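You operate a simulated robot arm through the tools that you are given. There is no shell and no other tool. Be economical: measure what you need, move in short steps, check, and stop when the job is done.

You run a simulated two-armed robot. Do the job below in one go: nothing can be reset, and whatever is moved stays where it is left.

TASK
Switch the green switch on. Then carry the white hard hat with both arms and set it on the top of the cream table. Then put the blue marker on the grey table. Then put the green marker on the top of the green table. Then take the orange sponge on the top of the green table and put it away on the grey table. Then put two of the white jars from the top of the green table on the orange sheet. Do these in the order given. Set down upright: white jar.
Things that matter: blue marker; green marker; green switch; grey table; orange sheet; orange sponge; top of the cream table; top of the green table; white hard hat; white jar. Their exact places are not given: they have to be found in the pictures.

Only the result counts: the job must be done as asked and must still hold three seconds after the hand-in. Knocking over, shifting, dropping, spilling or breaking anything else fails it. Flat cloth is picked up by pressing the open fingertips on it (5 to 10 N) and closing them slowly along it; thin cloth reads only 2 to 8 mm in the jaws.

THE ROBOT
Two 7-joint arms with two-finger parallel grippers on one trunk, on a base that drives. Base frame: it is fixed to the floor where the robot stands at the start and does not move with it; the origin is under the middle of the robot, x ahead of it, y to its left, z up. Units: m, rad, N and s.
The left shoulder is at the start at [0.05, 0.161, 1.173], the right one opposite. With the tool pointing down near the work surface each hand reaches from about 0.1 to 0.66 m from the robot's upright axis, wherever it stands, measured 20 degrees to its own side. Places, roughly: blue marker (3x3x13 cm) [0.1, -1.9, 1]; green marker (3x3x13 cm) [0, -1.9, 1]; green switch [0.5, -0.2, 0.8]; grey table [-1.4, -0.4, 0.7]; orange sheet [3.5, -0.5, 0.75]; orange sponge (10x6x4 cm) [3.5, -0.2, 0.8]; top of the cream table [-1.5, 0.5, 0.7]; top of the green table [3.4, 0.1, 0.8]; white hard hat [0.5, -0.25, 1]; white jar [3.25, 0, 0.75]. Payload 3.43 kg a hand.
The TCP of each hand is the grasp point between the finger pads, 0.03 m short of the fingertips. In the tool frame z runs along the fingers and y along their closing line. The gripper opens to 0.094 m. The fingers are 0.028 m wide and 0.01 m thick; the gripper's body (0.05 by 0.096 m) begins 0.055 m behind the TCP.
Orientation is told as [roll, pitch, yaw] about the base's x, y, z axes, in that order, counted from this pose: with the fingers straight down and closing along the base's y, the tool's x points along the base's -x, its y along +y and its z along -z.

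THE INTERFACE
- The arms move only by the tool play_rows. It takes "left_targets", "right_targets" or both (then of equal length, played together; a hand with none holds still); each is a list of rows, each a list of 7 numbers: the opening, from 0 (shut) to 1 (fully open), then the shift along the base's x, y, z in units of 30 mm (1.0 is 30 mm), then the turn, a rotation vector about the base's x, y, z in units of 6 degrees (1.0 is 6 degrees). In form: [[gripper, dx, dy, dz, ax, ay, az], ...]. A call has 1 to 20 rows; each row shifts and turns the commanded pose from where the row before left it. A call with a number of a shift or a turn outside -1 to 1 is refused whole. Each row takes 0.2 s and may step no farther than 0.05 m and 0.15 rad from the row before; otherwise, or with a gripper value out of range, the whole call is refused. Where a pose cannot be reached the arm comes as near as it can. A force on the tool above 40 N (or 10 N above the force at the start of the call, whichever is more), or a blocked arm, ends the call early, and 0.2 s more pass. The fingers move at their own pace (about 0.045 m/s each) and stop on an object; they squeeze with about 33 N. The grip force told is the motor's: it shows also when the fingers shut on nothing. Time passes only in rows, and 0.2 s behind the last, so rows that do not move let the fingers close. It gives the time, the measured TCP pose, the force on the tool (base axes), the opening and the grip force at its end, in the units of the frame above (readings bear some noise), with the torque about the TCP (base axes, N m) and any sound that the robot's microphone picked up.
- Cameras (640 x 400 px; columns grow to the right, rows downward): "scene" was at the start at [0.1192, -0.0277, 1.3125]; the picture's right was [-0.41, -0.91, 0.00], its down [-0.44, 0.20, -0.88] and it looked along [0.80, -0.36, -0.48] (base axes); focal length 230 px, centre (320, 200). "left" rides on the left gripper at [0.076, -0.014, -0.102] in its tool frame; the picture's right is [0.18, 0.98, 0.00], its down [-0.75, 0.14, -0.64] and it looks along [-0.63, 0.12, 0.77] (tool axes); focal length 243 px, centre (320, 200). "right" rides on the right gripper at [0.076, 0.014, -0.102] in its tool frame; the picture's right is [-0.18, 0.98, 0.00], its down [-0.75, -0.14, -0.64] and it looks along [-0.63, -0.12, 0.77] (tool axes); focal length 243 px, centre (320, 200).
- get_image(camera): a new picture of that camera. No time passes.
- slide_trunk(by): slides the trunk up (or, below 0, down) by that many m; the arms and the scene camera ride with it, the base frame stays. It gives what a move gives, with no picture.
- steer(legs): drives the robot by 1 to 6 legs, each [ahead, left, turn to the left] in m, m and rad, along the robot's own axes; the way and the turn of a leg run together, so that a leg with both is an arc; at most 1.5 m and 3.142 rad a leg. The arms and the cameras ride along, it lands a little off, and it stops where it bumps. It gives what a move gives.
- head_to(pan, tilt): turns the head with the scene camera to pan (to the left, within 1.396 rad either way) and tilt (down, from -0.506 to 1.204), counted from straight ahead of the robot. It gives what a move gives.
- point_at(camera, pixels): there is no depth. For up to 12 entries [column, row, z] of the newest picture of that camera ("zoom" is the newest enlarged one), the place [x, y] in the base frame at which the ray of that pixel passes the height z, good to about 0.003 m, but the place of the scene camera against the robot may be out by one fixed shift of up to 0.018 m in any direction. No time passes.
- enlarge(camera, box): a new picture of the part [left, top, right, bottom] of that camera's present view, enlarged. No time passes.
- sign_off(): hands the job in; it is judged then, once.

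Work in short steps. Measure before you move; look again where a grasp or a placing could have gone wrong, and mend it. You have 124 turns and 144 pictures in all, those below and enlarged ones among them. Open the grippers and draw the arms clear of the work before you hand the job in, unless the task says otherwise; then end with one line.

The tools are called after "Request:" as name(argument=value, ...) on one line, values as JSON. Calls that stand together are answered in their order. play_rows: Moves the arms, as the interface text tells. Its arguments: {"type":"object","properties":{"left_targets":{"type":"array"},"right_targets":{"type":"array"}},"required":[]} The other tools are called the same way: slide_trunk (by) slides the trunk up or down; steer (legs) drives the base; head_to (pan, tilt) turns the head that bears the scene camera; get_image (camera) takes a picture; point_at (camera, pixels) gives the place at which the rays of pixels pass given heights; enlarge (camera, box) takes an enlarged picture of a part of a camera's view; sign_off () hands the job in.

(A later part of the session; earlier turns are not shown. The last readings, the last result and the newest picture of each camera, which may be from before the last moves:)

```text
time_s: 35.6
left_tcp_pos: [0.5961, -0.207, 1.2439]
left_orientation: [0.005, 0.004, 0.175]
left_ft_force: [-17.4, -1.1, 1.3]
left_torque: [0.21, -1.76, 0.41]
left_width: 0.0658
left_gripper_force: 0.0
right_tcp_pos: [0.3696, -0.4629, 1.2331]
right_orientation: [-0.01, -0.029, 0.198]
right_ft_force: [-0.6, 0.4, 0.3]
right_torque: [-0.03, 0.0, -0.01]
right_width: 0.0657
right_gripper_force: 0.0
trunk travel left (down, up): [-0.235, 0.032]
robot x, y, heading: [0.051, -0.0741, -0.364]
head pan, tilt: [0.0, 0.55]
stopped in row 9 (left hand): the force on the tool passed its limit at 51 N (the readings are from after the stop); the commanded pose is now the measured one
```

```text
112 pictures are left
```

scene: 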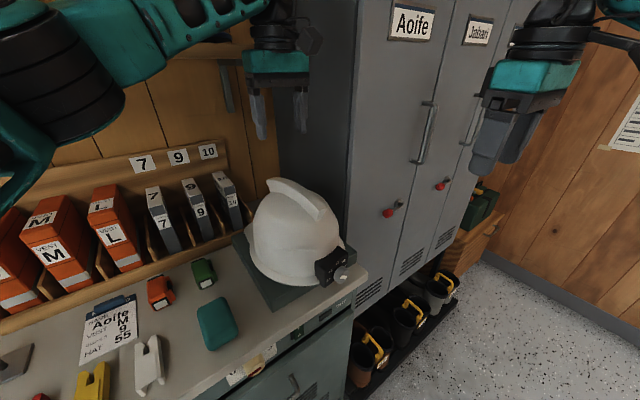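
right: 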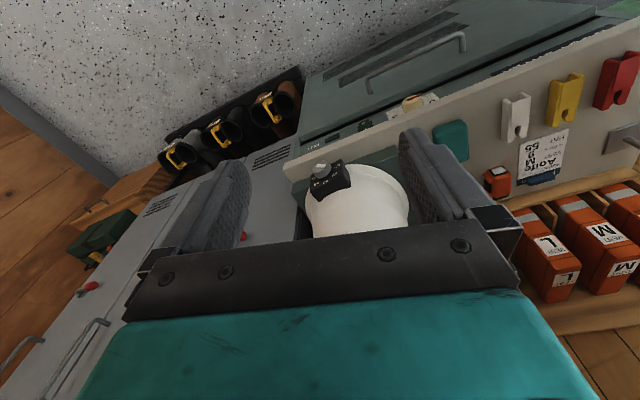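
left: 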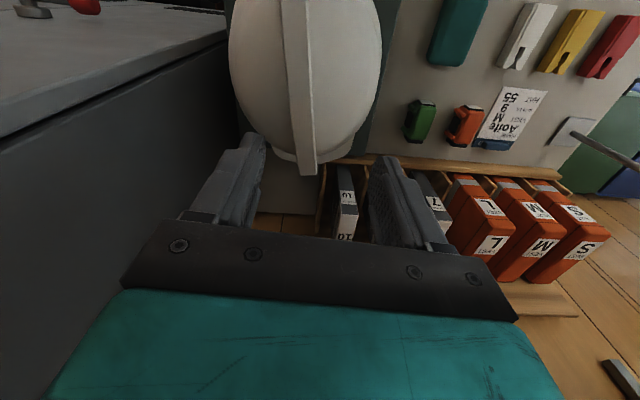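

The left wrist met the shelf above the hat (front corner at about (0.66,-0.22), underside z≈1.35). I lean both hands back along the crest, left about 25° and right about 55°, so they clear the shelf and each other, at staging poses.

Request:
play_rows(left_targets=[[0.7, -0.5, 0, 0, 0, 0, 0.83], [0.7, -0.5, 0, 0, 0, 0, 0.83], [0.7, -0.5, 0, 0, 0, 0, 0.83], [0.7, 0, 0, -0.2, 0.29, -0.63, 0], [0.7, 0, 0, -0.2, 0.29, -0.63, 0], [0.7, 0, 0, -0.2, 0.29, -0.63, 0], [0.7, 0, 0, -0.2, 0.29, -0.63, 0], [0.7, 0, 0, -0.2, 0.29, -0.63, 0], [0.7, 0, 0, -0.2, 0.29, -0.63, 0], [0.7, 0, 0, 0, 0, 0, 0], [0.7, 0, 0, 0, 0, 0, 0], [0.7, 0, 0, 0, 0, 0, 0], [0.7, 0, 0, 0, 0, 0, 0]], right_targets=[[0.7, 0, 0, 0, 0, 0, 0.75], [0.7, 0, 0, 0, 0, 0, 0.75], [0.7, 0, 0, 0, 0, 0, 0.75], [0.7, 0, 0, 0, 0.385, -0.83, 0], [0.7, 0, 0, 0, 0.385, -0.83, 0], [0.7, 0, 0, 0, 0.385, -0.83, 0], [0.7, 0, 0, 0, 0.385, -0.83, 0], [0.7, 0, 0, 0, 0.385, -0.83, 0], [0.7, 0, 0, 0, 0.385, -0.83, 0], [0.7, 0, 0, 0, 0.385, -0.83, 0], [0.7, 0, 0, 0, 0.385, -0.83, 0], [0.7, 0, 0, 0, 0.385, -0.83, 0], [0.7, 0, 0, 0, 0.385, -0.83, 0]])

Request:
get_image(camera="scene")

```text
time_s: 38.5
left_tcp_pos: [0.5563, -0.206, 1.2079]
left_orientation: [0.001, -0.427, 0.443]
left_ft_force: [-0.3, 0.0, -0.3]
left_torque: [-0.01, -0.02, 0.0]
left_width: 0.0656
left_gripper_force: 0.2
right_tcp_pos: [0.3359, -0.4412, 1.2135]
right_orientation: [0.031, -0.868, 0.374]
right_ft_force: [-0.3, 0.6, 0.0]
right_torque: [0.0, 0.01, 0.02]
right_width: 0.066
right_gripper_force: 0.0
right hand out of reach, approached as far as the arm can: row 3, 10, 12, 13
trunk travel left (down, up): [-0.235, 0.032]
robot x, y, heading: [0.0503, -0.0741, -0.363]
head pan, tilt: [0.0, 0.55]
```

```text
111 pictures are left
```

scene: 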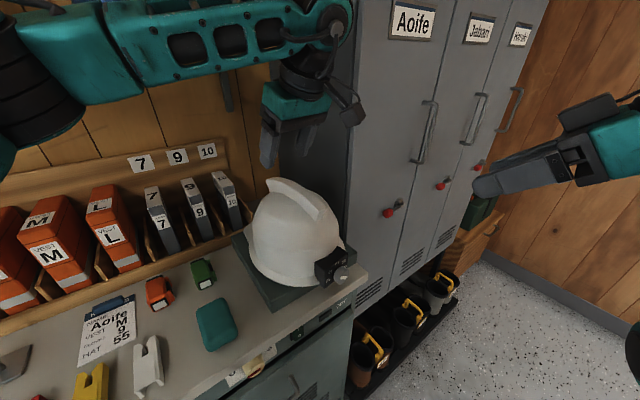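

The left pose is right. I bring it to just above the far grasp point and the right hand closer, and look through the left camera.

Request:
play_rows(left_targets=[[0.7, 0.7, 0.06, -0.3, 0, 0, 0], [0.7, 0.7, 0.06, -0.3, 0, 0, 0], [0.7, 0.7, 0.06, -0.3, 0, 0, 0], [0.7, 0.7, 0.06, -0.3, 0, 0, 0], [0.7, 0.7, 0.06, -0.3, 0, 0, 0]], right_targets=[[0.7, 0.5, 0.7, -0.2, 0, 0, 0.12], [0.7, 0.5, 0.7, -0.2, 0, 0, 0.12], [0.7, 0.5, 0.7, -0.2, 0, 0, 0.12], [0.7, 0.5, 0.7, -0.2, 0, 0, 0.12], [0.7, 0.5, 0.7, -0.2, 0, 0, 0.12]])

Request:
get_image(camera="left")

Request:
get_image(camera="right")

Request:
get_image(camera="scene")

```text
time_s: 39.6
left_tcp_pos: [0.6633, -0.1957, 1.1595]
left_orientation: [0.003, -0.427, 0.443]
left_ft_force: [0.7, -0.2, -0.6]
left_torque: [0.02, 0.0, -0.04]
left_width: 0.0657
left_gripper_force: 0.1
right_tcp_pos: [0.4116, -0.3352, 1.1837]
right_orientation: [-0.01, -0.889, 0.497]
right_ft_force: [-0.1, 0.1, 0.0]
right_torque: [0.0, 0.0, -0.02]
right_width: 0.066
right_gripper_force: 0.0
trunk travel left (down, up): [-0.235, 0.032]
robot x, y, heading: [0.0523, -0.0742, -0.367]
head pan, tilt: [0.0, 0.55]
```

```text
110 pictures are left
```

left: 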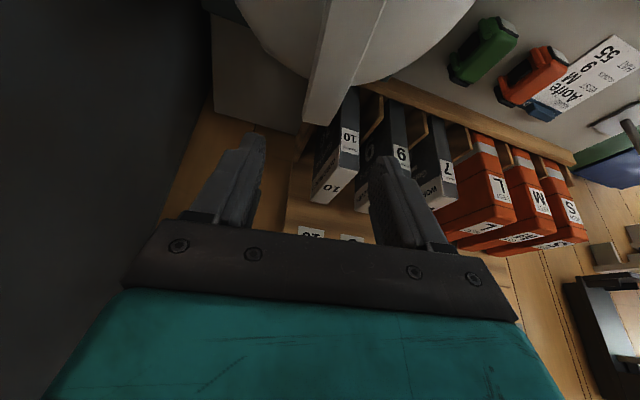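

```text
109 pictures are left
```

right: 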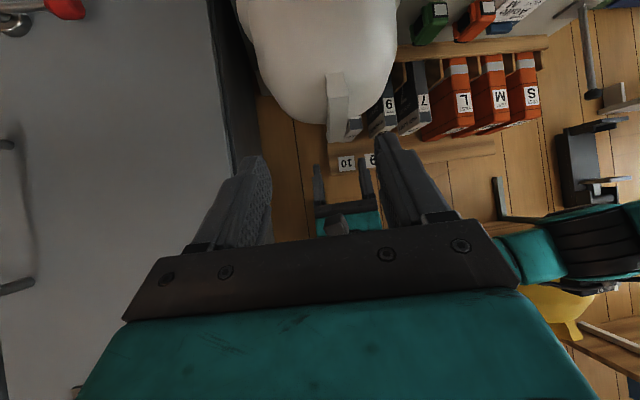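

```text
108 pictures are left
```

scene: 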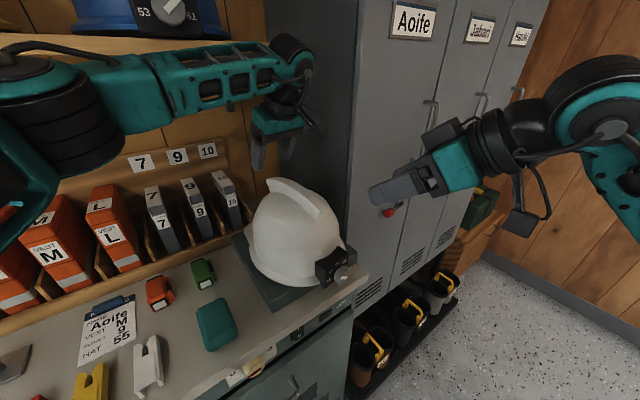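

I refine the crest's far-end location from the left camera, around (305–345,122).

Request:
enlarge(camera="left", box=[260, 0, 452, 120])

Request:
enlarge(camera="left", box=[220, 60, 412, 180])

Request:
point_at(camera="left", pixels=[[304, 122, 1.08], [304, 122, 1.1], [334, 126, 1.08], [334, 126, 1.1], [320, 40, 1.1], [350, 40, 1.1]])

```text
3.33 times, centred on (356, 60) of left
```

zoom: 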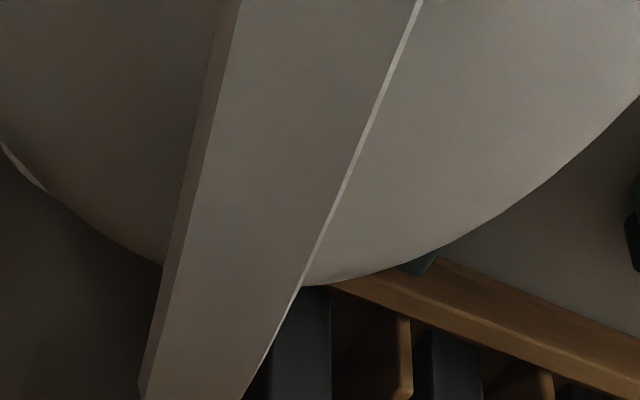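

```text
3.33 times, centred on (316, 120) of left
```

zoom: 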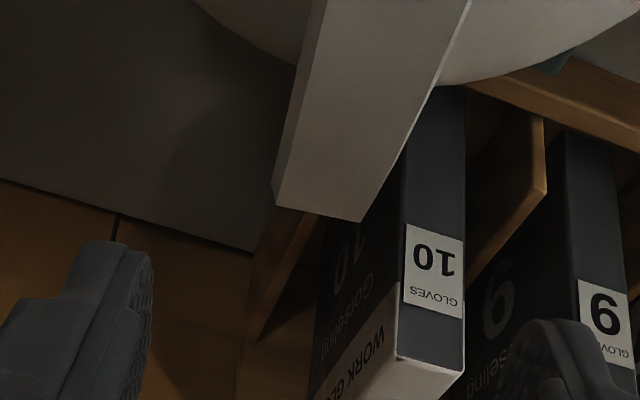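

```text
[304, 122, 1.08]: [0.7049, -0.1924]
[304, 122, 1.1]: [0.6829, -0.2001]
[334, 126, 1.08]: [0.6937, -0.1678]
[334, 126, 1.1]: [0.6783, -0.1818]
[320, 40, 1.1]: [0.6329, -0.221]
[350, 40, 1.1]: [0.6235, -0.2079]
```

The far end is confirmed at (0.69,-0.187). I lower the left hand onto the crest and bring the right one close to the near end.

Request:
play_rows(left_targets=[[0.7, 0, 0, -0.45, 0, 0, 0], [0.7, 0, 0, -0.45, 0, 0, 0], [0.7, 0, 0, -0.45, 0, 0, 0], [0.7, 0, 0, -0.45, 0, 0, 0]], right_targets=[[0.7, 0.64, 0.43, -0.48, 0, 0, -0.12], [0.7, 0.64, 0.43, -0.48, 0, 0, -0.12], [0.7, 0.64, 0.43, -0.48, 0, 0, -0.12], [0.7, 0.64, 0.43, -0.48, 0, 0, -0.12]])

Request:
get_image(camera="right")

Request:
enlarge(camera="scene", box=[200, 90, 424, 230])

```text
time_s: 40.6
left_tcp_pos: [0.6626, -0.1962, 1.1062]
left_orientation: [0.001, -0.427, 0.443]
left_ft_force: [-1.0, -0.1, -0.7]
left_torque: [0.01, -0.03, -0.01]
left_width: 0.0657
left_gripper_force: 0.0
right_tcp_pos: [0.4892, -0.2828, 1.126]
right_orientation: [-0.009, -0.889, 0.446]
right_ft_force: [0.3, -0.3, 0.1]
right_torque: [-0.04, -0.02, 0.01]
right_width: 0.0658
right_gripper_force: 0.2
trunk travel left (down, up): [-0.235, 0.032]
robot x, y, heading: [0.0492, -0.0714, -0.363]
head pan, tilt: [0.0, 0.55]
```

```text
105 pictures are left
```

right: 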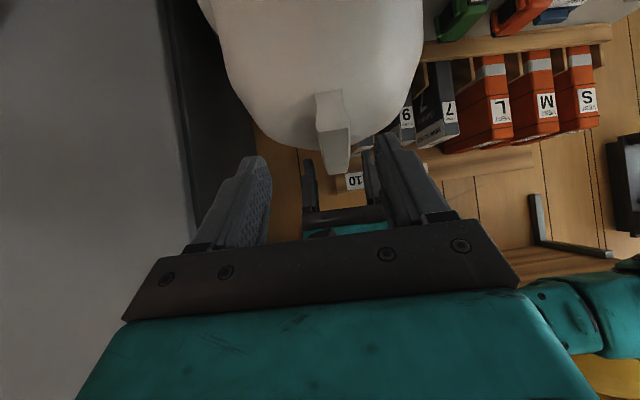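

```text
2.86 times, centred on (312, 160) of scene
```

zoom: 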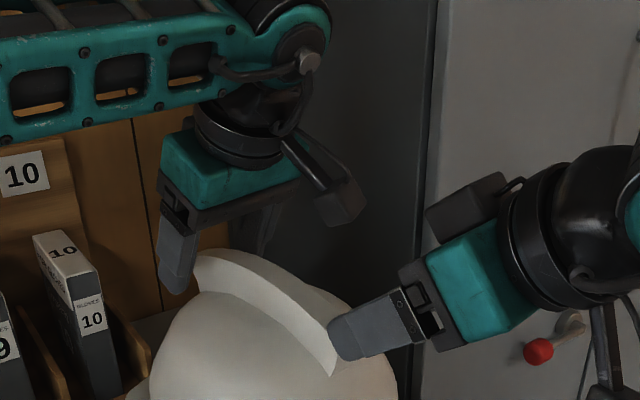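

Both hands are set up well. I move the right one to the near end, then close both.

Request:
play_rows(right_targets=[[0.7, 0.43, 0.26, -0.34, 0, 0, 0], [0.7, 0.43, 0.26, -0.34, 0, 0, 0], [0.7, 0.43, 0.26, -0.34, 0, 0, 0]])

Request:
enlarge(camera="scene", box=[200, 90, 424, 230])

Request:
get_image(camera="right")

```text
time_s: 41.5
left_tcp_pos: [0.6606, -0.1967, 1.1065]
left_orientation: [0.003, -0.428, 0.445]
left_ft_force: [-0.2, 0.5, 0.0]
left_torque: [-0.03, -0.03, 0.0]
left_width: 0.0659
left_gripper_force: 0.1
right_tcp_pos: [0.5299, -0.2609, 1.0935]
right_orientation: [-0.01, -0.889, 0.446]
right_ft_force: [0.1, 0.0, -1.1]
right_torque: [0.02, -0.02, -0.01]
right_width: 0.0656
right_gripper_force: 0.1
trunk travel left (down, up): [-0.235, 0.032]
robot x, y, heading: [0.0564, -0.077, -0.36]
head pan, tilt: [0.0, 0.55]
```

```text
2.86 times, centred on (312, 160) of scene
```

zoom: 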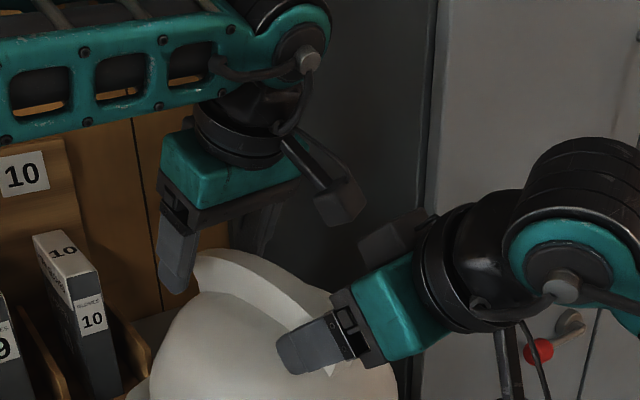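

```text
102 pictures are left
```

right: 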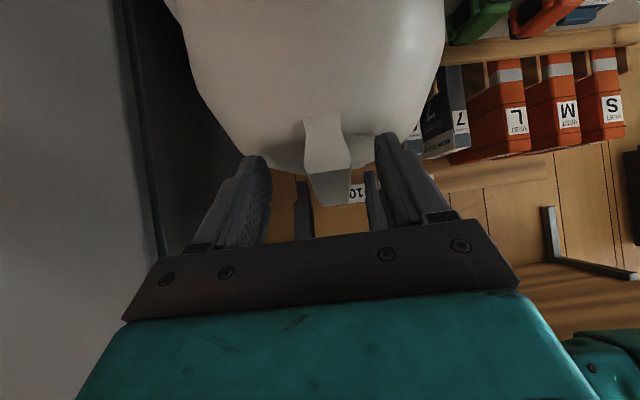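

Both hands straddle the crest and there is no contact force. I close both grippers.

Request:
play_rows(left_targets=[[0.4, 0, 0, 0, 0, 0, 0], [0.3, 0, 0, 0, 0, 0, 0], [0.2, 0, 0, 0, 0, 0, 0], [0.1, 0, 0, 0, 0, 0, 0], [0, 0, 0, 0, 0, 0, 0], [0, 0, 0, 0, 0, 0, 0]], right_targets=[[0.4, 0, 0, 0, 0, 0, 0], [0.3, 0, 0, 0, 0, 0, 0], [0.2, 0, 0, 0, 0, 0, 0], [0.1, 0, 0, 0, 0, 0, 0], [0, 0, 0, 0, 0, 0, 0], [0, 0, 0, 0, 0, 0, 0]])

```text
time_s: 42.9
left_tcp_pos: [0.6627, -0.197, 1.1066]
left_orientation: [-0.004, -0.426, 0.445]
left_ft_force: [15.5, -14.4, 0.4]
left_torque: [-0.35, -0.52, -0.86]
left_width: 0.0242
left_gripper_force: 33.0
right_tcp_pos: [0.5295, -0.2578, 1.0941]
right_orientation: [-0.003, -0.888, 0.45]
right_ft_force: [-12.9, 22.2, 0.0]
right_torque: [0.43, -0.2, -0.15]
right_width: 0.0239
right_gripper_force: 33.1
trunk travel left (down, up): [-0.235, 0.032]
robot x, y, heading: [0.0497, -0.073, -0.368]
head pan, tilt: [0.0, 0.55]
```

Both have gripped (24 mm), with opposing side forces of about 20 N. I ease the hands a few mm to relax them.

Request:
play_rows(left_targets=[[0, 0.03, -0.05, 0, 0, 0, 0], [0, 0.03, -0.05, 0, 0, 0, 0]], right_targets=[[0, -0.03, 0.05, 0, 0, 0, 0], [0, -0.03, 0.05, 0, 0, 0, 0]])

```text
time_s: 43.5
left_tcp_pos: [0.6627, -0.1975, 1.1077]
left_orientation: [0.004, -0.428, 0.446]
left_ft_force: [-2.9, 0.8, 2.0]
left_torque: [-0.09, -0.47, -0.99]
left_width: 0.0242
left_gripper_force: 32.8
right_tcp_pos: [0.5285, -0.2569, 1.0948]
right_orientation: [-0.012, -0.887, 0.446]
right_ft_force: [1.1, 13.5, -2.3]
right_torque: [0.22, 0.26, -0.35]
right_width: 0.0234
right_gripper_force: 33.6
trunk travel left (down, up): [-0.235, 0.032]
robot x, y, heading: [0.0513, -0.076, -0.367]
head pan, tilt: [0.0, 0.55]
```

The forces have relaxed. I lift with the trunk by 3 cm, which keeps both hands rigid, and check.

Request:
slide_trunk(by=0.03)

Request:
get_image(camera="scene")

```text
time_s: 44.2
left_tcp_pos: [0.6631, -0.2, 1.1366]
left_orientation: [0.005, -0.425, 0.444]
left_ft_force: [-8.3, 7.6, 5.7]
left_torque: [-0.43, 0.82, -0.53]
left_width: 0.0232
left_gripper_force: 32.9
right_tcp_pos: [0.5296, -0.2619, 1.1257]
right_orientation: [-0.013, -0.886, 0.44]
right_ft_force: [7.9, -7.1, -9.5]
right_torque: [0.01, 0.33, -0.88]
right_width: 0.0233
right_gripper_force: 32.3
trunk travel left (down, up): [-0.265, 0.002]
robot x, y, heading: [0.0542, -0.0748, -0.366]
head pan, tilt: [0.0, 0.55]
```

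```text
101 pictures are left
```

scene: 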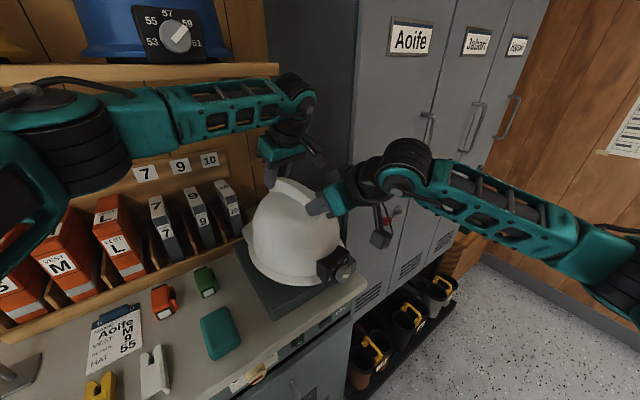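

Lifted cleanly. I back away from the bench and look around before turning.

Request:
steer(legs=[[-0.45, 0, 0]])

Request:
head_to(pan=1.35, tilt=0.35)

Request:
get_image(camera="scene")

Request:
head_to(pan=-1.35, tilt=0.35)

Request:
get_image(camera="scene")

```text
time_s: 46.9
left_tcp_pos: [0.2426, -0.0429, 1.1369]
left_orientation: [0.002, -0.429, 0.439]
left_ft_force: [12.8, 11.9, 8.5]
left_torque: [-0.09, 0.59, -0.78]
left_width: 0.025
left_gripper_force: 33.2
right_tcp_pos: [0.1064, -0.101, 1.1243]
right_orientation: [-0.013, -0.886, 0.437]
right_ft_force: [-11.9, -12.3, -11.1]
right_torque: [-0.32, 0.6, -0.25]
right_width: 0.0233
right_gripper_force: 32.9
trunk travel left (down, up): [-0.265, 0.002]
robot x, y, heading: [-0.3659, 0.0894, -0.371]
head pan, tilt: [0.0, 0.55]
```

```text
time_s: 48.4
left_tcp_pos: [0.2433, -0.0419, 1.137]
left_orientation: [0.003, -0.427, 0.436]
left_ft_force: [-5.1, 6.4, 0.8]
left_torque: [-0.06, 0.52, -0.99]
left_width: 0.0246
left_gripper_force: 32.9
right_tcp_pos: [0.1074, -0.1019, 1.1245]
right_orientation: [-0.014, -0.883, 0.437]
right_ft_force: [4.4, -7.6, -4.3]
right_torque: [0.04, -0.14, -0.24]
right_width: 0.0233
right_gripper_force: 32.6
trunk travel left (down, up): [-0.265, 0.002]
robot x, y, heading: [-0.3633, 0.0857, -0.373]
head pan, tilt: [1.349, 0.351]
```

```text
100 pictures are left
```

scene: 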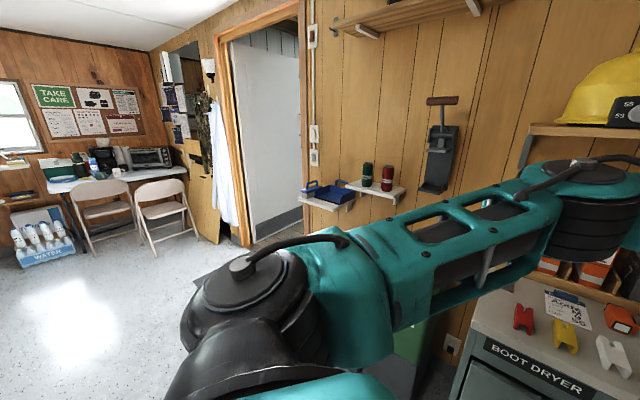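

```text
time_s: 50.8
left_tcp_pos: [0.2434, -0.0433, 1.1371]
left_orientation: [0.001, -0.427, 0.436]
left_ft_force: [-7.4, 8.9, 3.0]
left_torque: [-0.14, 0.42, -1.03]
left_width: 0.0245
left_gripper_force: 32.8
right_tcp_pos: [0.1065, -0.1004, 1.1244]
right_orientation: [-0.011, -0.882, 0.44]
right_ft_force: [8.1, -9.3, -6.3]
right_torque: [0.0, 0.27, -0.66]
right_width: 0.0236
right_gripper_force: 33.5
trunk travel left (down, up): [-0.265, 0.002]
robot x, y, heading: [-0.3679, 0.0904, -0.37]
head pan, tilt: [-1.349, 0.351]
```

```text
99 pictures are left
```

scene: 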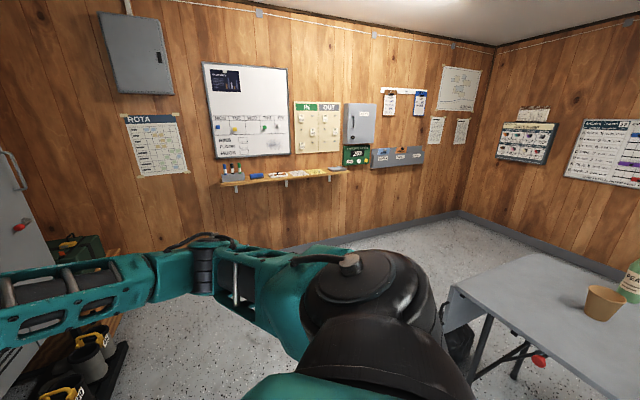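

There is open floor to the left, and the grey table is behind on the right. I turn left in two steps and look for the cream table.

Request:
steer(legs=[[0, 0, 1.57]])

Request:
head_to(pan=1.3, tilt=0.45)

Request:
get_image(camera="scene")

```text
time_s: 55.1
left_tcp_pos: [-0.2443, 0.6986, 1.1376]
left_orientation: [0.001, -0.429, 2.021]
left_ft_force: [-8.5, -3.9, 1.6]
left_torque: [-0.35, -0.14, -0.91]
left_width: 0.0244
left_gripper_force: 33.2
right_tcp_pos: [-0.1854, 0.5625, 1.1237]
right_orientation: [-0.013, -0.883, 2.023]
right_ft_force: [8.5, 3.9, -5.8]
right_torque: [-0.26, 0.03, -0.56]
right_width: 0.0231
right_gripper_force: 32.7
trunk travel left (down, up): [-0.265, 0.002]
robot x, y, heading: [-0.3691, 0.0853, 1.21]
head pan, tilt: [-1.349, 0.351]
```

```text
time_s: 57.4
left_tcp_pos: [-0.2442, 0.6976, 1.1366]
left_orientation: [0.003, -0.426, 2.02]
left_ft_force: [-8.7, -7.2, 0.1]
left_torque: [-0.34, -0.09, -1.1]
left_width: 0.0243
left_gripper_force: 33.1
right_tcp_pos: [-0.1841, 0.563, 1.1237]
right_orientation: [-0.012, -0.884, 2.022]
right_ft_force: [9.3, 7.6, -3.1]
right_torque: [-0.06, 0.08, -0.62]
right_width: 0.0234
right_gripper_force: 33.2
trunk travel left (down, up): [-0.265, 0.002]
robot x, y, heading: [-0.3675, 0.0883, 1.211]
head pan, tilt: [1.3, 0.45]
```

```text
98 pictures are left
```

scene: 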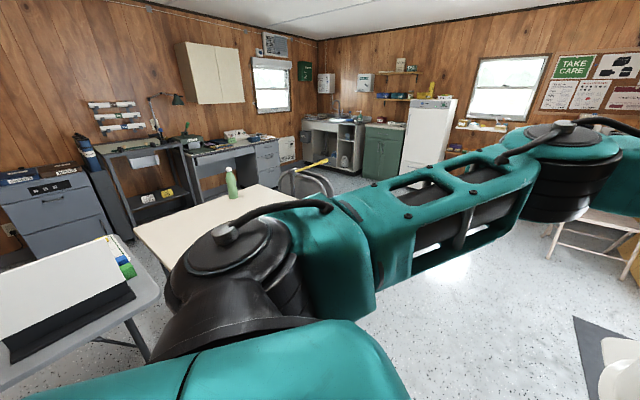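

The cream table is ahead-left, with a green bottle on it. I turn toward it and look straight.

Request:
steer(legs=[[0, 0, 1.45]])

Request:
head_to(pan=0.0, tilt=0.6)

Request:
get_image(camera="scene")

Request:
head_to(pan=0.75, tilt=0.6)

Request:
get_image(camera="scene")

```text
time_s: 61.4
left_tcp_pos: [-0.9569, 0.2867, 1.1359]
left_orientation: [0.003, -0.43, -2.823]
left_ft_force: [3.9, -9.6, 1.1]
left_torque: [0.09, -0.34, -0.9]
left_width: 0.0244
left_gripper_force: 32.8
right_tcp_pos: [-0.8132, 0.3299, 1.1242]
right_orientation: [-0.014, -0.883, -2.823]
right_ft_force: [-3.7, 9.2, -5.7]
right_torque: [-0.08, -0.22, -0.52]
right_width: 0.0233
right_gripper_force: 33.1
trunk travel left (down, up): [-0.265, 0.002]
robot x, y, heading: [-0.3681, 0.0878, 2.651]
head pan, tilt: [1.3, 0.45]
```

```text
time_s: 62.8
left_tcp_pos: [-0.9551, 0.2874, 1.136]
left_orientation: [0.003, -0.428, -2.823]
left_ft_force: [4.9, -8.6, -0.3]
left_torque: [0.05, -0.35, -1.05]
left_width: 0.0243
left_gripper_force: 32.9
right_tcp_pos: [-0.8152, 0.3307, 1.1241]
right_orientation: [-0.012, -0.883, -2.823]
right_ft_force: [-4.3, 8.6, -2.7]
right_torque: [-0.15, 0.0, -0.43]
right_width: 0.0232
right_gripper_force: 33.8
trunk travel left (down, up): [-0.265, 0.002]
robot x, y, heading: [-0.3658, 0.0861, 2.653]
head pan, tilt: [0.0, 0.6]
```

```text
97 pictures are left
```

scene: 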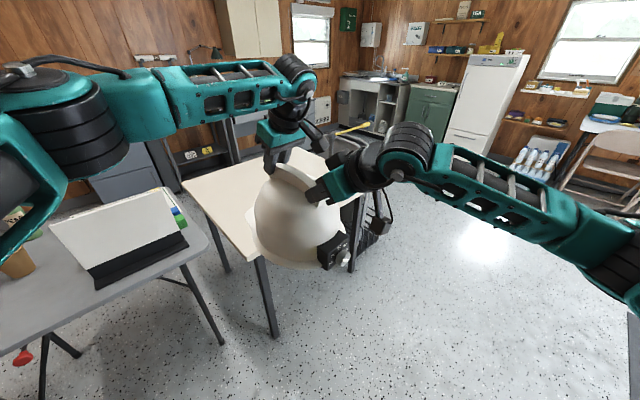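

```text
time_s: 63.9
left_tcp_pos: [-0.957, 0.288, 1.1362]
left_orientation: [0.002, -0.428, -2.823]
left_ft_force: [7.4, -10.9, 1.4]
left_torque: [0.02, -0.35, -1.15]
left_width: 0.0241
left_gripper_force: 33.1
right_tcp_pos: [-0.8142, 0.3303, 1.1237]
right_orientation: [-0.011, -0.881, -2.823]
right_ft_force: [-7.1, 11.1, -3.6]
right_torque: [-0.06, -0.15, -0.67]
right_width: 0.0231
right_gripper_force: 32.9
trunk travel left (down, up): [-0.265, 0.002]
robot x, y, heading: [-0.3667, 0.0876, 2.653]
head pan, tilt: [0.75, 0.6]
```

```text
96 pictures are left
```

scene: 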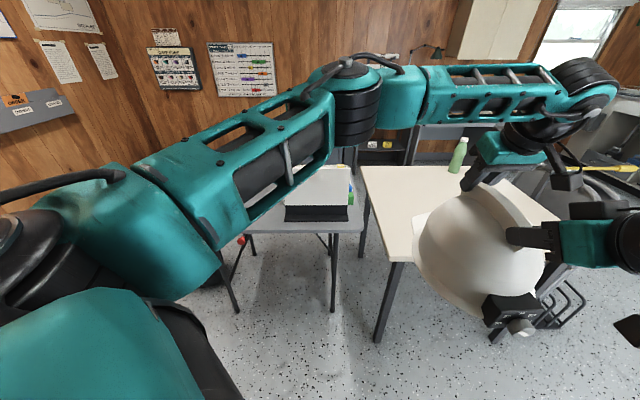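

I locate the cream table's corners at (390,262) and (360,167), and the bottle base at (455,172).

Request:
point_at(camera="scene", pixels=[[390, 262, 0.7], [360, 167, 0.7], [413, 262, 0.7], [455, 172, 0.7], [512, 165, 0.7], [390, 262, 0.74], [360, 167, 0.74], [366, 232, 0.7], [350, 232, 0.7], [285, 218, 0.7]])

Request:
head_to(pan=-0.2, tilt=0.75)

Request:
get_image(camera="scene")

```text
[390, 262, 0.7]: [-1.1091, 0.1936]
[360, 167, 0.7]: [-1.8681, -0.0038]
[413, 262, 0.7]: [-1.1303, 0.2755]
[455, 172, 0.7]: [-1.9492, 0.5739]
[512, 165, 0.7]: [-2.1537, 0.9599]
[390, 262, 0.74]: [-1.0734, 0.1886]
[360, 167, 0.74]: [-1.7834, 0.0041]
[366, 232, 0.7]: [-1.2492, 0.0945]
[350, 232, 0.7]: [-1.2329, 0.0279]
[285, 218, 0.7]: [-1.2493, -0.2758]
```

```text
time_s: 65.2
left_tcp_pos: [-0.9568, 0.2874, 1.1375]
left_orientation: [0.004, -0.43, -2.82]
left_ft_force: [6.8, -10.8, 1.2]
left_torque: [0.06, -0.35, -1.01]
left_width: 0.0245
left_gripper_force: 32.8
right_tcp_pos: [-0.8141, 0.3311, 1.1237]
right_orientation: [-0.012, -0.882, -2.821]
right_ft_force: [-6.3, 9.7, -4.1]
right_torque: [-0.08, -0.16, -0.69]
right_width: 0.0235
right_gripper_force: 33.3
trunk travel left (down, up): [-0.265, 0.002]
robot x, y, heading: [-0.3658, 0.0872, 2.654]
head pan, tilt: [-0.201, 0.75]
```

```text
95 pictures are left
```

scene: 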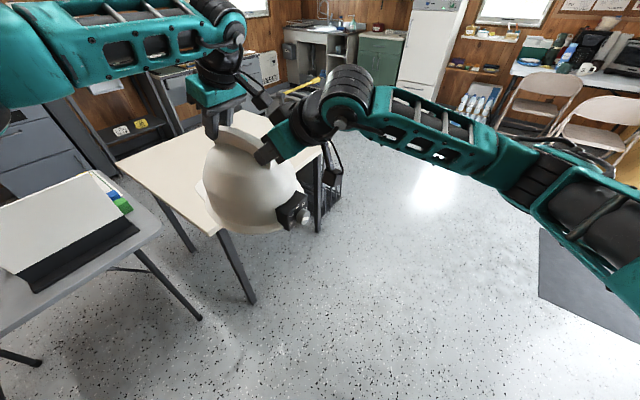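

I locate the table's right corner to get the free area.

Request:
point_at(camera="scene", pixels=[[325, 152, 0.7], [325, 152, 0.73], [220, 234, 0.7], [220, 234, 0.73], [116, 160, 0.7], [240, 112, 0.7], [313, 128, 0.7], [262, 118, 0.7]])

Request:
enlarge(camera="scene", box=[100, 90, 388, 270])

```text
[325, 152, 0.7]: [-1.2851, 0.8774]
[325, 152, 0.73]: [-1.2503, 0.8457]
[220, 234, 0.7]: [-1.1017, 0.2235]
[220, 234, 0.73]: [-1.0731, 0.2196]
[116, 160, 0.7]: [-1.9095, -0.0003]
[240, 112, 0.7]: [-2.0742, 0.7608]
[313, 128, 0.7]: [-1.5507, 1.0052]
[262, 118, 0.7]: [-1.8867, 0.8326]
```

```text
2.22 times, centred on (244, 180) of scene
```

zoom: 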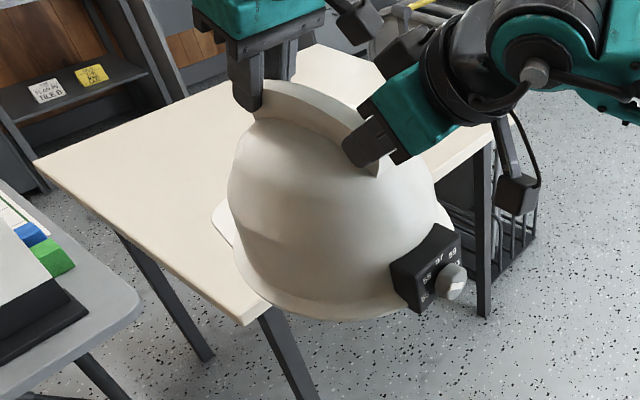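

The cream table's near edge runs from (-1.10,0.21) to (-1.285,0.86). I drive to about (-0.85,0.67), then turn left 0.75 to face it squarely with the hat over the top.

Request:
steer(legs=[[0.7, -0.287, 0], [0, 0, 0.75]])

Request:
head_to(pan=0.0, tilt=0.85)

Request:
get_image(camera="scene")

```text
time_s: 71.2
left_tcp_pos: [-1.4353, 0.43, 1.1366]
left_orientation: [0.001, -0.43, -2.092]
left_ft_force: [8.8, -6.1, 1.0]
left_torque: [0.22, -0.16, -0.98]
left_width: 0.0243
left_gripper_force: 33.4
right_tcp_pos: [-1.3573, 0.5555, 1.123]
right_orientation: [-0.012, -0.882, -2.094]
right_ft_force: [-9.1, 5.6, -4.3]
right_torque: [0.12, -0.22, -0.58]
right_width: 0.0234
right_gripper_force: 33.1
trunk travel left (down, up): [-0.265, 0.002]
robot x, y, heading: [-0.8616, 0.6746, -2.905]
head pan, tilt: [-0.201, 0.75]
```

```text
time_s: 72.0
left_tcp_pos: [-1.4349, 0.4305, 1.1373]
left_orientation: [0.006, -0.428, -2.095]
left_ft_force: [6.0, -3.1, -1.5]
left_torque: [0.16, -0.12, -0.9]
left_width: 0.0241
left_gripper_force: 33.6
right_tcp_pos: [-1.3588, 0.5577, 1.123]
right_orientation: [-0.013, -0.882, -2.096]
right_ft_force: [-6.2, 1.7, -2.3]
right_torque: [-0.14, -0.05, -0.11]
right_width: 0.0234
right_gripper_force: 32.9
trunk travel left (down, up): [-0.265, 0.002]
robot x, y, heading: [-0.858, 0.6754, -2.895]
head pan, tilt: [0.0, 0.85]
```

```text
93 pictures are left
```

scene: 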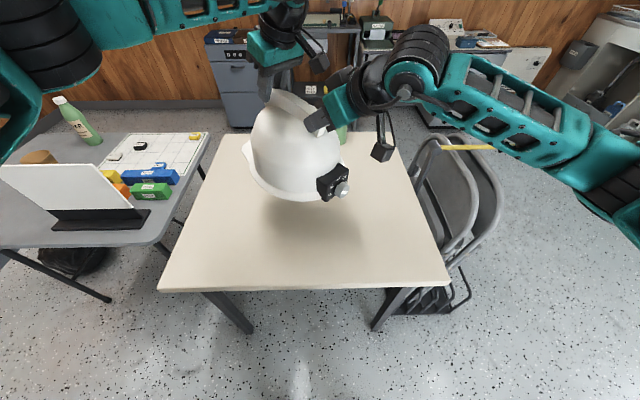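

The hat hangs well inside the tabletop. I lower it by the trunk in steps, watching the forces.

Request:
slide_trunk(by=-0.17)

Request:
get_image(camera="scene")

```text
time_s: 73.9
left_tcp_pos: [-1.4344, 0.4294, 0.9667]
left_orientation: [0.002, -0.431, -2.094]
left_ft_force: [12.5, -3.5, 0.3]
left_torque: [0.22, -0.18, -1.13]
left_width: 0.0239
left_gripper_force: 32.9
right_tcp_pos: [-1.3581, 0.5569, 0.9537]
right_orientation: [-0.012, -0.883, -2.095]
right_ft_force: [-12.6, 2.8, -4.2]
right_torque: [0.05, -0.18, -0.67]
right_width: 0.0232
right_gripper_force: 33.0
trunk travel left (down, up): [-0.095, 0.172]
robot x, y, heading: [-0.8605, 0.6727, -2.9]
head pan, tilt: [0.0, 0.85]
```

```text
92 pictures are left
```

scene: 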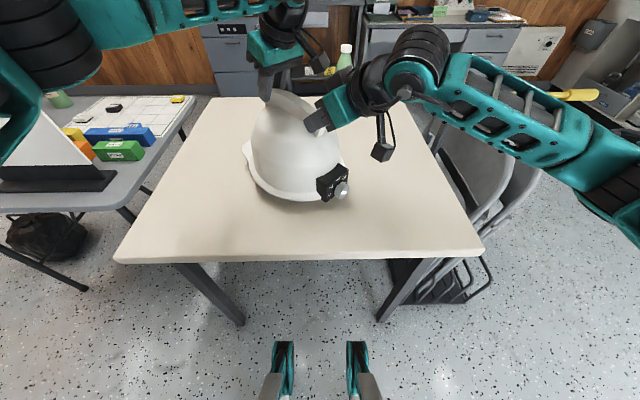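

Shadow contact isn't there yet. I lower further in small steps.

Request:
slide_trunk(by=-0.035)

Request:
enlarge(camera="scene", box=[220, 80, 412, 200])

```text
time_s: 74.7
left_tcp_pos: [-1.4357, 0.4305, 0.9313]
left_orientation: [0.006, -0.427, -2.093]
left_ft_force: [10.8, -3.5, 1.0]
left_torque: [0.55, -0.33, -0.96]
left_width: 0.0243
left_gripper_force: 33.1
right_tcp_pos: [-1.3577, 0.5572, 0.919]
right_orientation: [-0.012, -0.882, -2.093]
right_ft_force: [-11.5, 3.2, -3.3]
right_torque: [-0.17, -0.01, -0.76]
right_width: 0.0233
right_gripper_force: 32.8
trunk travel left (down, up): [-0.06, 0.207]
robot x, y, heading: [-0.8632, 0.6794, -2.899]
head pan, tilt: [0.0, 0.85]
```

```text
3.33 times, centred on (316, 140) of scene
```

zoom: 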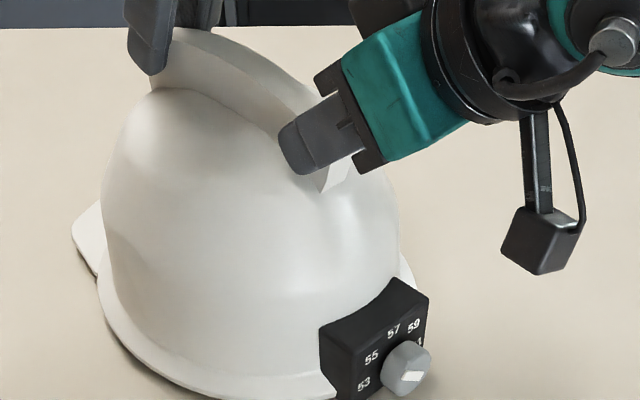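

It is near contact. I lower by 1.2 cm more.

Request:
slide_trunk(by=-0.012)

```text
time_s: 75.3
left_tcp_pos: [-1.4357, 0.4295, 0.9275]
left_orientation: [-0.006, -0.438, -2.083]
left_ft_force: [2.7, -9.0, 30.4]
left_torque: [0.23, -0.01, -0.78]
left_width: 0.0242
left_gripper_force: 33.3
right_tcp_pos: [-1.3578, 0.5558, 0.9149]
right_orientation: [-0.023, -0.901, -2.084]
right_ft_force: [-17.6, -0.1, 23.7]
right_torque: [-0.64, 0.37, -0.71]
right_width: 0.0236
right_gripper_force: 33.3
trunk travel left (down, up): [-0.048, 0.219]
robot x, y, heading: [-0.8637, 0.6752, -2.895]
head pan, tilt: [0.0, 0.85]
```

It is in contact with the table (24–30 N up). I relieve it by 7 mm and open both grippers slowly.

Request:
slide_trunk(by=0.007)

Request:
play_rows(left_targets=[[0.25, 0, 0, 0, 0, 0, 0], [0.4, 0, 0, 0, 0, 0, 0], [0.6, 0, 0, 0, 0, 0, 0], [0.7, 0, 0, 0, 0, 0, 0], [0.7, 0, 0, 0, 0, 0, 0]], right_targets=[[0.25, 0, 0, 0, 0, 0, 0], [0.4, 0, 0, 0, 0, 0, 0], [0.6, 0, 0, 0, 0, 0, 0], [0.7, 0, 0, 0, 0, 0, 0], [0.7, 0, 0, 0, 0, 0, 0]])

Request:
enlarge(camera="scene", box=[220, 80, 412, 200])

```text
time_s: 75.8
left_tcp_pos: [-1.4334, 0.4291, 0.9265]
left_orientation: [0.005, -0.431, -2.093]
left_ft_force: [4.7, -11.7, 7.8]
left_torque: [-0.54, 0.59, -1.09]
left_width: 0.0243
left_gripper_force: 33.3
right_tcp_pos: [-1.3565, 0.5574, 0.9148]
right_orientation: [-0.014, -0.884, -2.091]
right_ft_force: [-8.8, 6.3, 13.9]
right_torque: [-0.38, 0.27, -0.64]
right_width: 0.0235
right_gripper_force: 32.6
trunk travel left (down, up): [-0.055, 0.212]
robot x, y, heading: [-0.8608, 0.6746, -2.901]
head pan, tilt: [0.0, 0.85]
```

```text
time_s: 77.0
left_tcp_pos: [-1.4356, 0.4299, 0.9273]
left_orientation: [0.002, -0.43, -2.093]
left_ft_force: [-0.4, 0.0, -0.4]
left_torque: [0.01, 0.03, 0.01]
left_width: 0.0656
left_gripper_force: 0.1
right_tcp_pos: [-1.3575, 0.5549, 0.9131]
right_orientation: [-0.012, -0.88, -2.094]
right_ft_force: [-0.1, 0.1, 0.5]
right_torque: [0.01, 0.01, -0.01]
right_width: 0.0657
right_gripper_force: 0.1
trunk travel left (down, up): [-0.055, 0.212]
robot x, y, heading: [-0.8669, 0.6739, -2.899]
head pan, tilt: [0.0, 0.85]
```

```text
3.33 times, centred on (316, 140) of scene
```

zoom: 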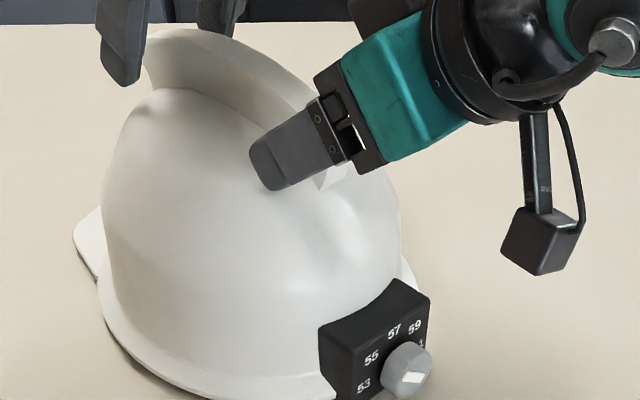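

The hat stands on the table and the forces are zero. I lift the hands straight up with the trunk and check.

Request:
slide_trunk(by=0.2)

Request:
get_image(camera="scene")

```text
time_s: 79.2
left_tcp_pos: [-1.4348, 0.4302, 1.1265]
left_orientation: [0.003, -0.428, -2.094]
left_ft_force: [-0.8, 0.4, 0.5]
left_torque: [0.01, 0.0, 0.0]
left_width: 0.066
left_gripper_force: 0.0
right_tcp_pos: [-1.3581, 0.557, 1.1124]
right_orientation: [-0.014, -0.882, -2.094]
right_ft_force: [0.2, 0.3, 0.0]
right_torque: [0.02, 0.03, 0.01]
right_width: 0.066
right_gripper_force: 0.1
trunk travel left (down, up): [-0.255, 0.012]
robot x, y, heading: [-0.8626, 0.6748, -2.904]
head pan, tilt: [0.0, 0.85]
```

```text
89 pictures are left
```

scene: 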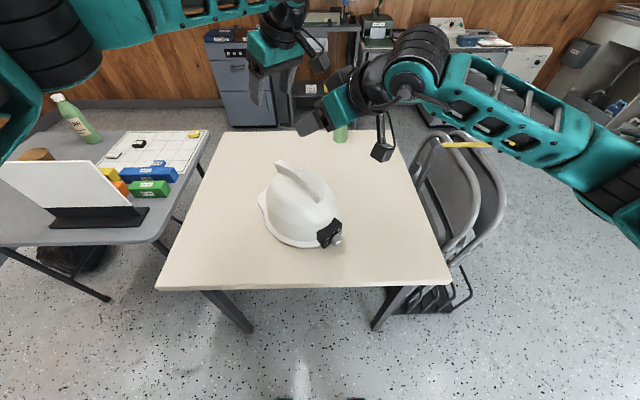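

The hat is placed. Next are the markers by the whiteboard, near (0,-1.9). I back away, straighten both hands, and turn toward that wall.

Request:
steer(legs=[[-0.4, 0, 0]])

Request:
play_rows(left_targets=[[0.7, 0, 0, 0, 0.395, -0.228, 0], [0.7, 0, 0, 0, 0.395, -0.228, 0], [0.7, 0, 0, 0, 0.395, -0.228, 0], [0.7, 0, 0, 0, 0.395, -0.228, 0], [0.7, 0, 0, 0, 0.395, -0.228, 0], [0.7, 0, 0, 0, 0.395, -0.228, 0], [0.7, 0, 0, 0, 0.395, -0.228, 0], [0.7, 0, 0, 0, 0.395, -0.228, 0], [0.7, 0, 0, 0, 0.395, -0.228, 0], [0.7, 0.5, 0, 0, 0, 0, -0.96], [0.7, 0.5, 0, 0, 0, 0, -0.96], [0.7, 0.5, 0, 0, 0, 0, -0.96], [0.7, 0.5, 0, 0, 0, 0, -0.96], [0.7, 0.5, 0, 0, 0, 0, -0.96], [0.7, 0.5, 0, 0, 0, 0, -0.96], [0.7, 0.5, 0, 0, 0, 0, -0.96], [0.7, 0.5, 0, 0, 0, 0, -0.96]], right_targets=[[0.7, 0, 0.3, 0, 0.81, -0.468, 0], [0.7, 0, 0.3, 0, 0.81, -0.468, 0], [0.7, 0, 0.3, 0, 0.81, -0.468, 0], [0.7, 0, 0.3, 0, 0.81, -0.468, 0], [0.7, 0, 0.3, 0, 0.81, -0.468, 0], [0.7, 0, 0.3, 0, 0.81, -0.468, 0], [0.7, 0, 0.3, 0, 0.81, -0.468, 0], [0.7, 0, 0.3, 0, 0.81, -0.468, 0], [0.7, 0, 0.3, 0, 0.81, -0.468, 0], [0.7, 0.2, 0.2, 0, 0, 0, -0.96], [0.7, 0.2, 0.2, 0, 0, 0, -0.96], [0.7, 0.2, 0.2, 0, 0, 0, -0.96], [0.7, 0.2, 0.2, 0, 0, 0, -0.96], [0.7, 0.2, 0.2, 0, 0, 0, -0.96], [0.7, 0.2, 0.2, 0, 0, 0, -0.96], [0.7, 0.2, 0.2, 0, 0, 0, -0.96], [0.7, 0.2, 0.2, 0, 0, 0, -0.96]])

Request:
steer(legs=[[0, 0, 1.33], [1.2, 0.2, 0]])

Request:
head_to(pan=0.0, tilt=0.3)

Request:
get_image(camera="scene")

```text
time_s: 81.7
left_tcp_pos: [-1.047, 0.5304, 1.1273]
left_orientation: [0.003, -0.43, -2.107]
left_ft_force: [-0.4, -0.5, 0.4]
left_torque: [0.0, -0.01, 0.0]
left_width: 0.0658
left_gripper_force: 0.0
right_tcp_pos: [-0.9671, 0.6563, 1.1145]
right_orientation: [-0.011, -0.883, -2.107]
right_ft_force: [-0.4, 0.0, 0.7]
right_torque: [0.01, -0.03, 0.0]
right_width: 0.0657
right_gripper_force: 0.1
trunk travel left (down, up): [-0.255, 0.012]
robot x, y, heading: [-0.4713, 0.7662, -2.917]
head pan, tilt: [0.0, 0.85]
```

```text
time_s: 85.3
left_tcp_pos: [-0.9268, 0.5311, 1.1277]
left_orientation: [-0.003, 0.004, -2.911]
left_ft_force: [0.5, 0.5, -0.5]
left_torque: [0.02, 0.0, -0.02]
left_width: 0.0657
left_gripper_force: 0.0
right_tcp_pos: [-0.9185, 0.7856, 1.1144]
right_orientation: [-0.02, 0.002, -2.911]
right_ft_force: [0.3, -0.4, -0.1]
right_torque: [0.02, 0.03, 0.0]
right_width: 0.0658
right_gripper_force: 0.0
trunk travel left (down, up): [-0.255, 0.012]
robot x, y, heading: [-0.474, 0.7704, -2.919]
head pan, tilt: [0.0, 0.85]
```

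```text
time_s: 94.8
left_tcp_pos: [-0.1072, -0.9223, 1.1287]
left_orientation: [-0.002, 0.002, -1.545]
left_ft_force: [0.3, -0.1, 0.4]
left_torque: [-0.02, 0.0, 0.01]
left_width: 0.0657
left_gripper_force: 0.1
right_tcp_pos: [-0.3558, -0.8614, 1.1123]
right_orientation: [-0.021, 0.001, -1.54]
right_ft_force: [0.2, 0.3, -0.8]
right_torque: [-0.03, -0.02, 0.02]
right_width: 0.0658
right_gripper_force: 0.0
trunk travel left (down, up): [-0.255, 0.012]
robot x, y, heading: [-0.2431, -0.4222, -1.548]
head pan, tilt: [0.0, 0.85]
```

```text
time_s: 95.8
left_tcp_pos: [-0.1069, -0.9217, 1.1285]
left_orientation: [-0.001, 0.002, -1.544]
left_ft_force: [0.4, 0.4, -0.2]
left_torque: [-0.01, 0.03, -0.01]
left_width: 0.0658
left_gripper_force: 0.0
right_tcp_pos: [-0.3556, -0.8619, 1.1132]
right_orientation: [-0.022, 0.001, -1.541]
right_ft_force: [0.0, -0.1, -0.4]
right_torque: [-0.01, 0.04, -0.02]
right_width: 0.066
right_gripper_force: 0.1
trunk travel left (down, up): [-0.255, 0.012]
robot x, y, heading: [-0.2472, -0.4248, -1.552]
head pan, tilt: [0.0, 0.3]
```

```text
88 pictures are left
```

scene: 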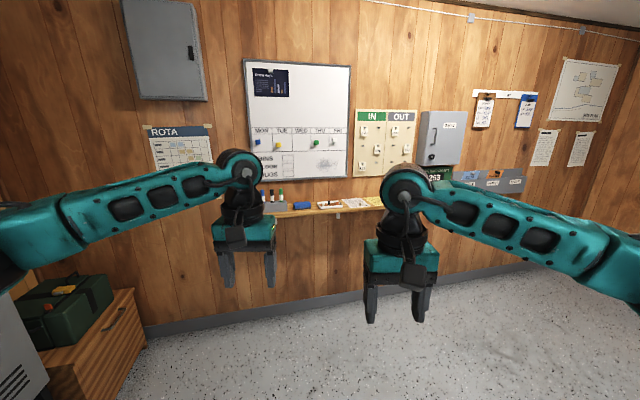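

The left hand hides the marker holder. I move it left and up, then approach and look.

Request:
play_rows(left_targets=[[1, 0.7, 0.5, 0.5, 0, 0, 0], [1, 0.7, 0.5, 0.5, 0, 0, 0], [1, 0.7, 0.5, 0.5, 0, 0, 0], [1, 0.7, 0.5, 0.5, 0, 0, 0], [1, 0.7, 0.5, 0.5, 0, 0, 0], [1, 0.7, 0.5, 0.5, 0, 0, 0]], right_targets=[[1, -0.5, 0.5, 0.2, 0, 0, 0], [1, -0.5, 0.5, 0.2, 0, 0, 0], [1, -0.5, 0.5, 0.2, 0, 0, 0], [1, -0.5, 0.5, 0.2, 0, 0, 0], [1, -0.5, 0.5, 0.2, 0, 0, 0], [1, -0.5, 0.5, 0.2, 0, 0, 0]])

Request:
steer(legs=[[0.65, 0.15, 0]])

Request:
head_to(pan=0.1, tilt=0.4)

Request:
get_image(camera="scene")

```text
time_s: 97.2
left_tcp_pos: [0.0193, -0.8311, 1.2176]
left_orientation: [-0.003, 0.004, -1.547]
left_ft_force: [-0.1, -0.4, 1.0]
left_torque: [-0.09, 0.06, -0.02]
left_width: 0.094
left_gripper_force: 0.0
right_tcp_pos: [-0.4448, -0.7724, 1.1498]
right_orientation: [-0.021, -0.001, -1.54]
right_ft_force: [0.2, -0.1, 0.0]
right_torque: [-0.03, -0.01, 0.05]
right_width: 0.0942
right_gripper_force: 0.1
trunk travel left (down, up): [-0.255, 0.012]
robot x, y, heading: [-0.2493, -0.4243, -1.549]
head pan, tilt: [0.0, 0.3]
```

```text
time_s: 100.9
left_tcp_pos: [0.184, -1.4808, 1.2184]
left_orientation: [-0.001, 0.004, -1.543]
left_ft_force: [-0.8, -0.1, 0.6]
left_torque: [0.03, 0.03, 0.01]
left_width: 0.0938
left_gripper_force: 0.1
right_tcp_pos: [-0.2807, -1.4226, 1.1507]
right_orientation: [-0.021, -0.001, -1.539]
right_ft_force: [0.3, -0.8, 0.2]
right_torque: [0.0, -0.03, -0.02]
right_width: 0.0938
right_gripper_force: 0.0
trunk travel left (down, up): [-0.255, 0.012]
robot x, y, heading: [-0.0818, -1.0802, -1.549]
head pan, tilt: [0.0, 0.3]
```

```text
time_s: 101.6
left_tcp_pos: [0.1821, -1.4814, 1.2189]
left_orientation: [0.0, 0.001, -1.543]
left_ft_force: [0.3, 0.0, -0.6]
left_torque: [0.0, 0.02, -0.01]
left_width: 0.094
left_gripper_force: 0.1
right_tcp_pos: [-0.2804, -1.4231, 1.1506]
right_orientation: [-0.022, 0.0, -1.539]
right_ft_force: [-0.1, -0.1, 0.5]
right_torque: [-0.02, -0.02, 0.0]
right_width: 0.094
right_gripper_force: 0.2
trunk travel left (down, up): [-0.255, 0.012]
robot x, y, heading: [-0.0849, -1.0736, -1.551]
head pan, tilt: [0.099, 0.4]
```

```text
87 pictures are left
```

scene: 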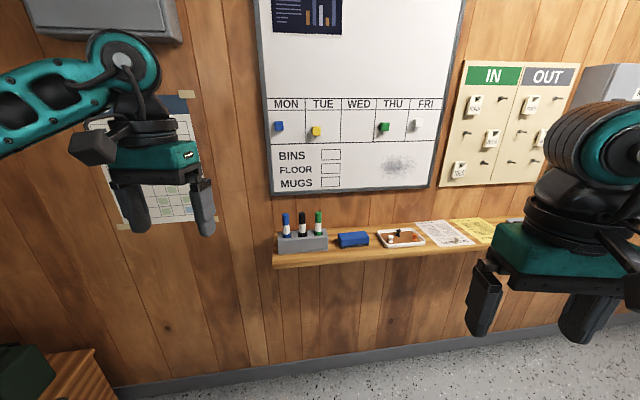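

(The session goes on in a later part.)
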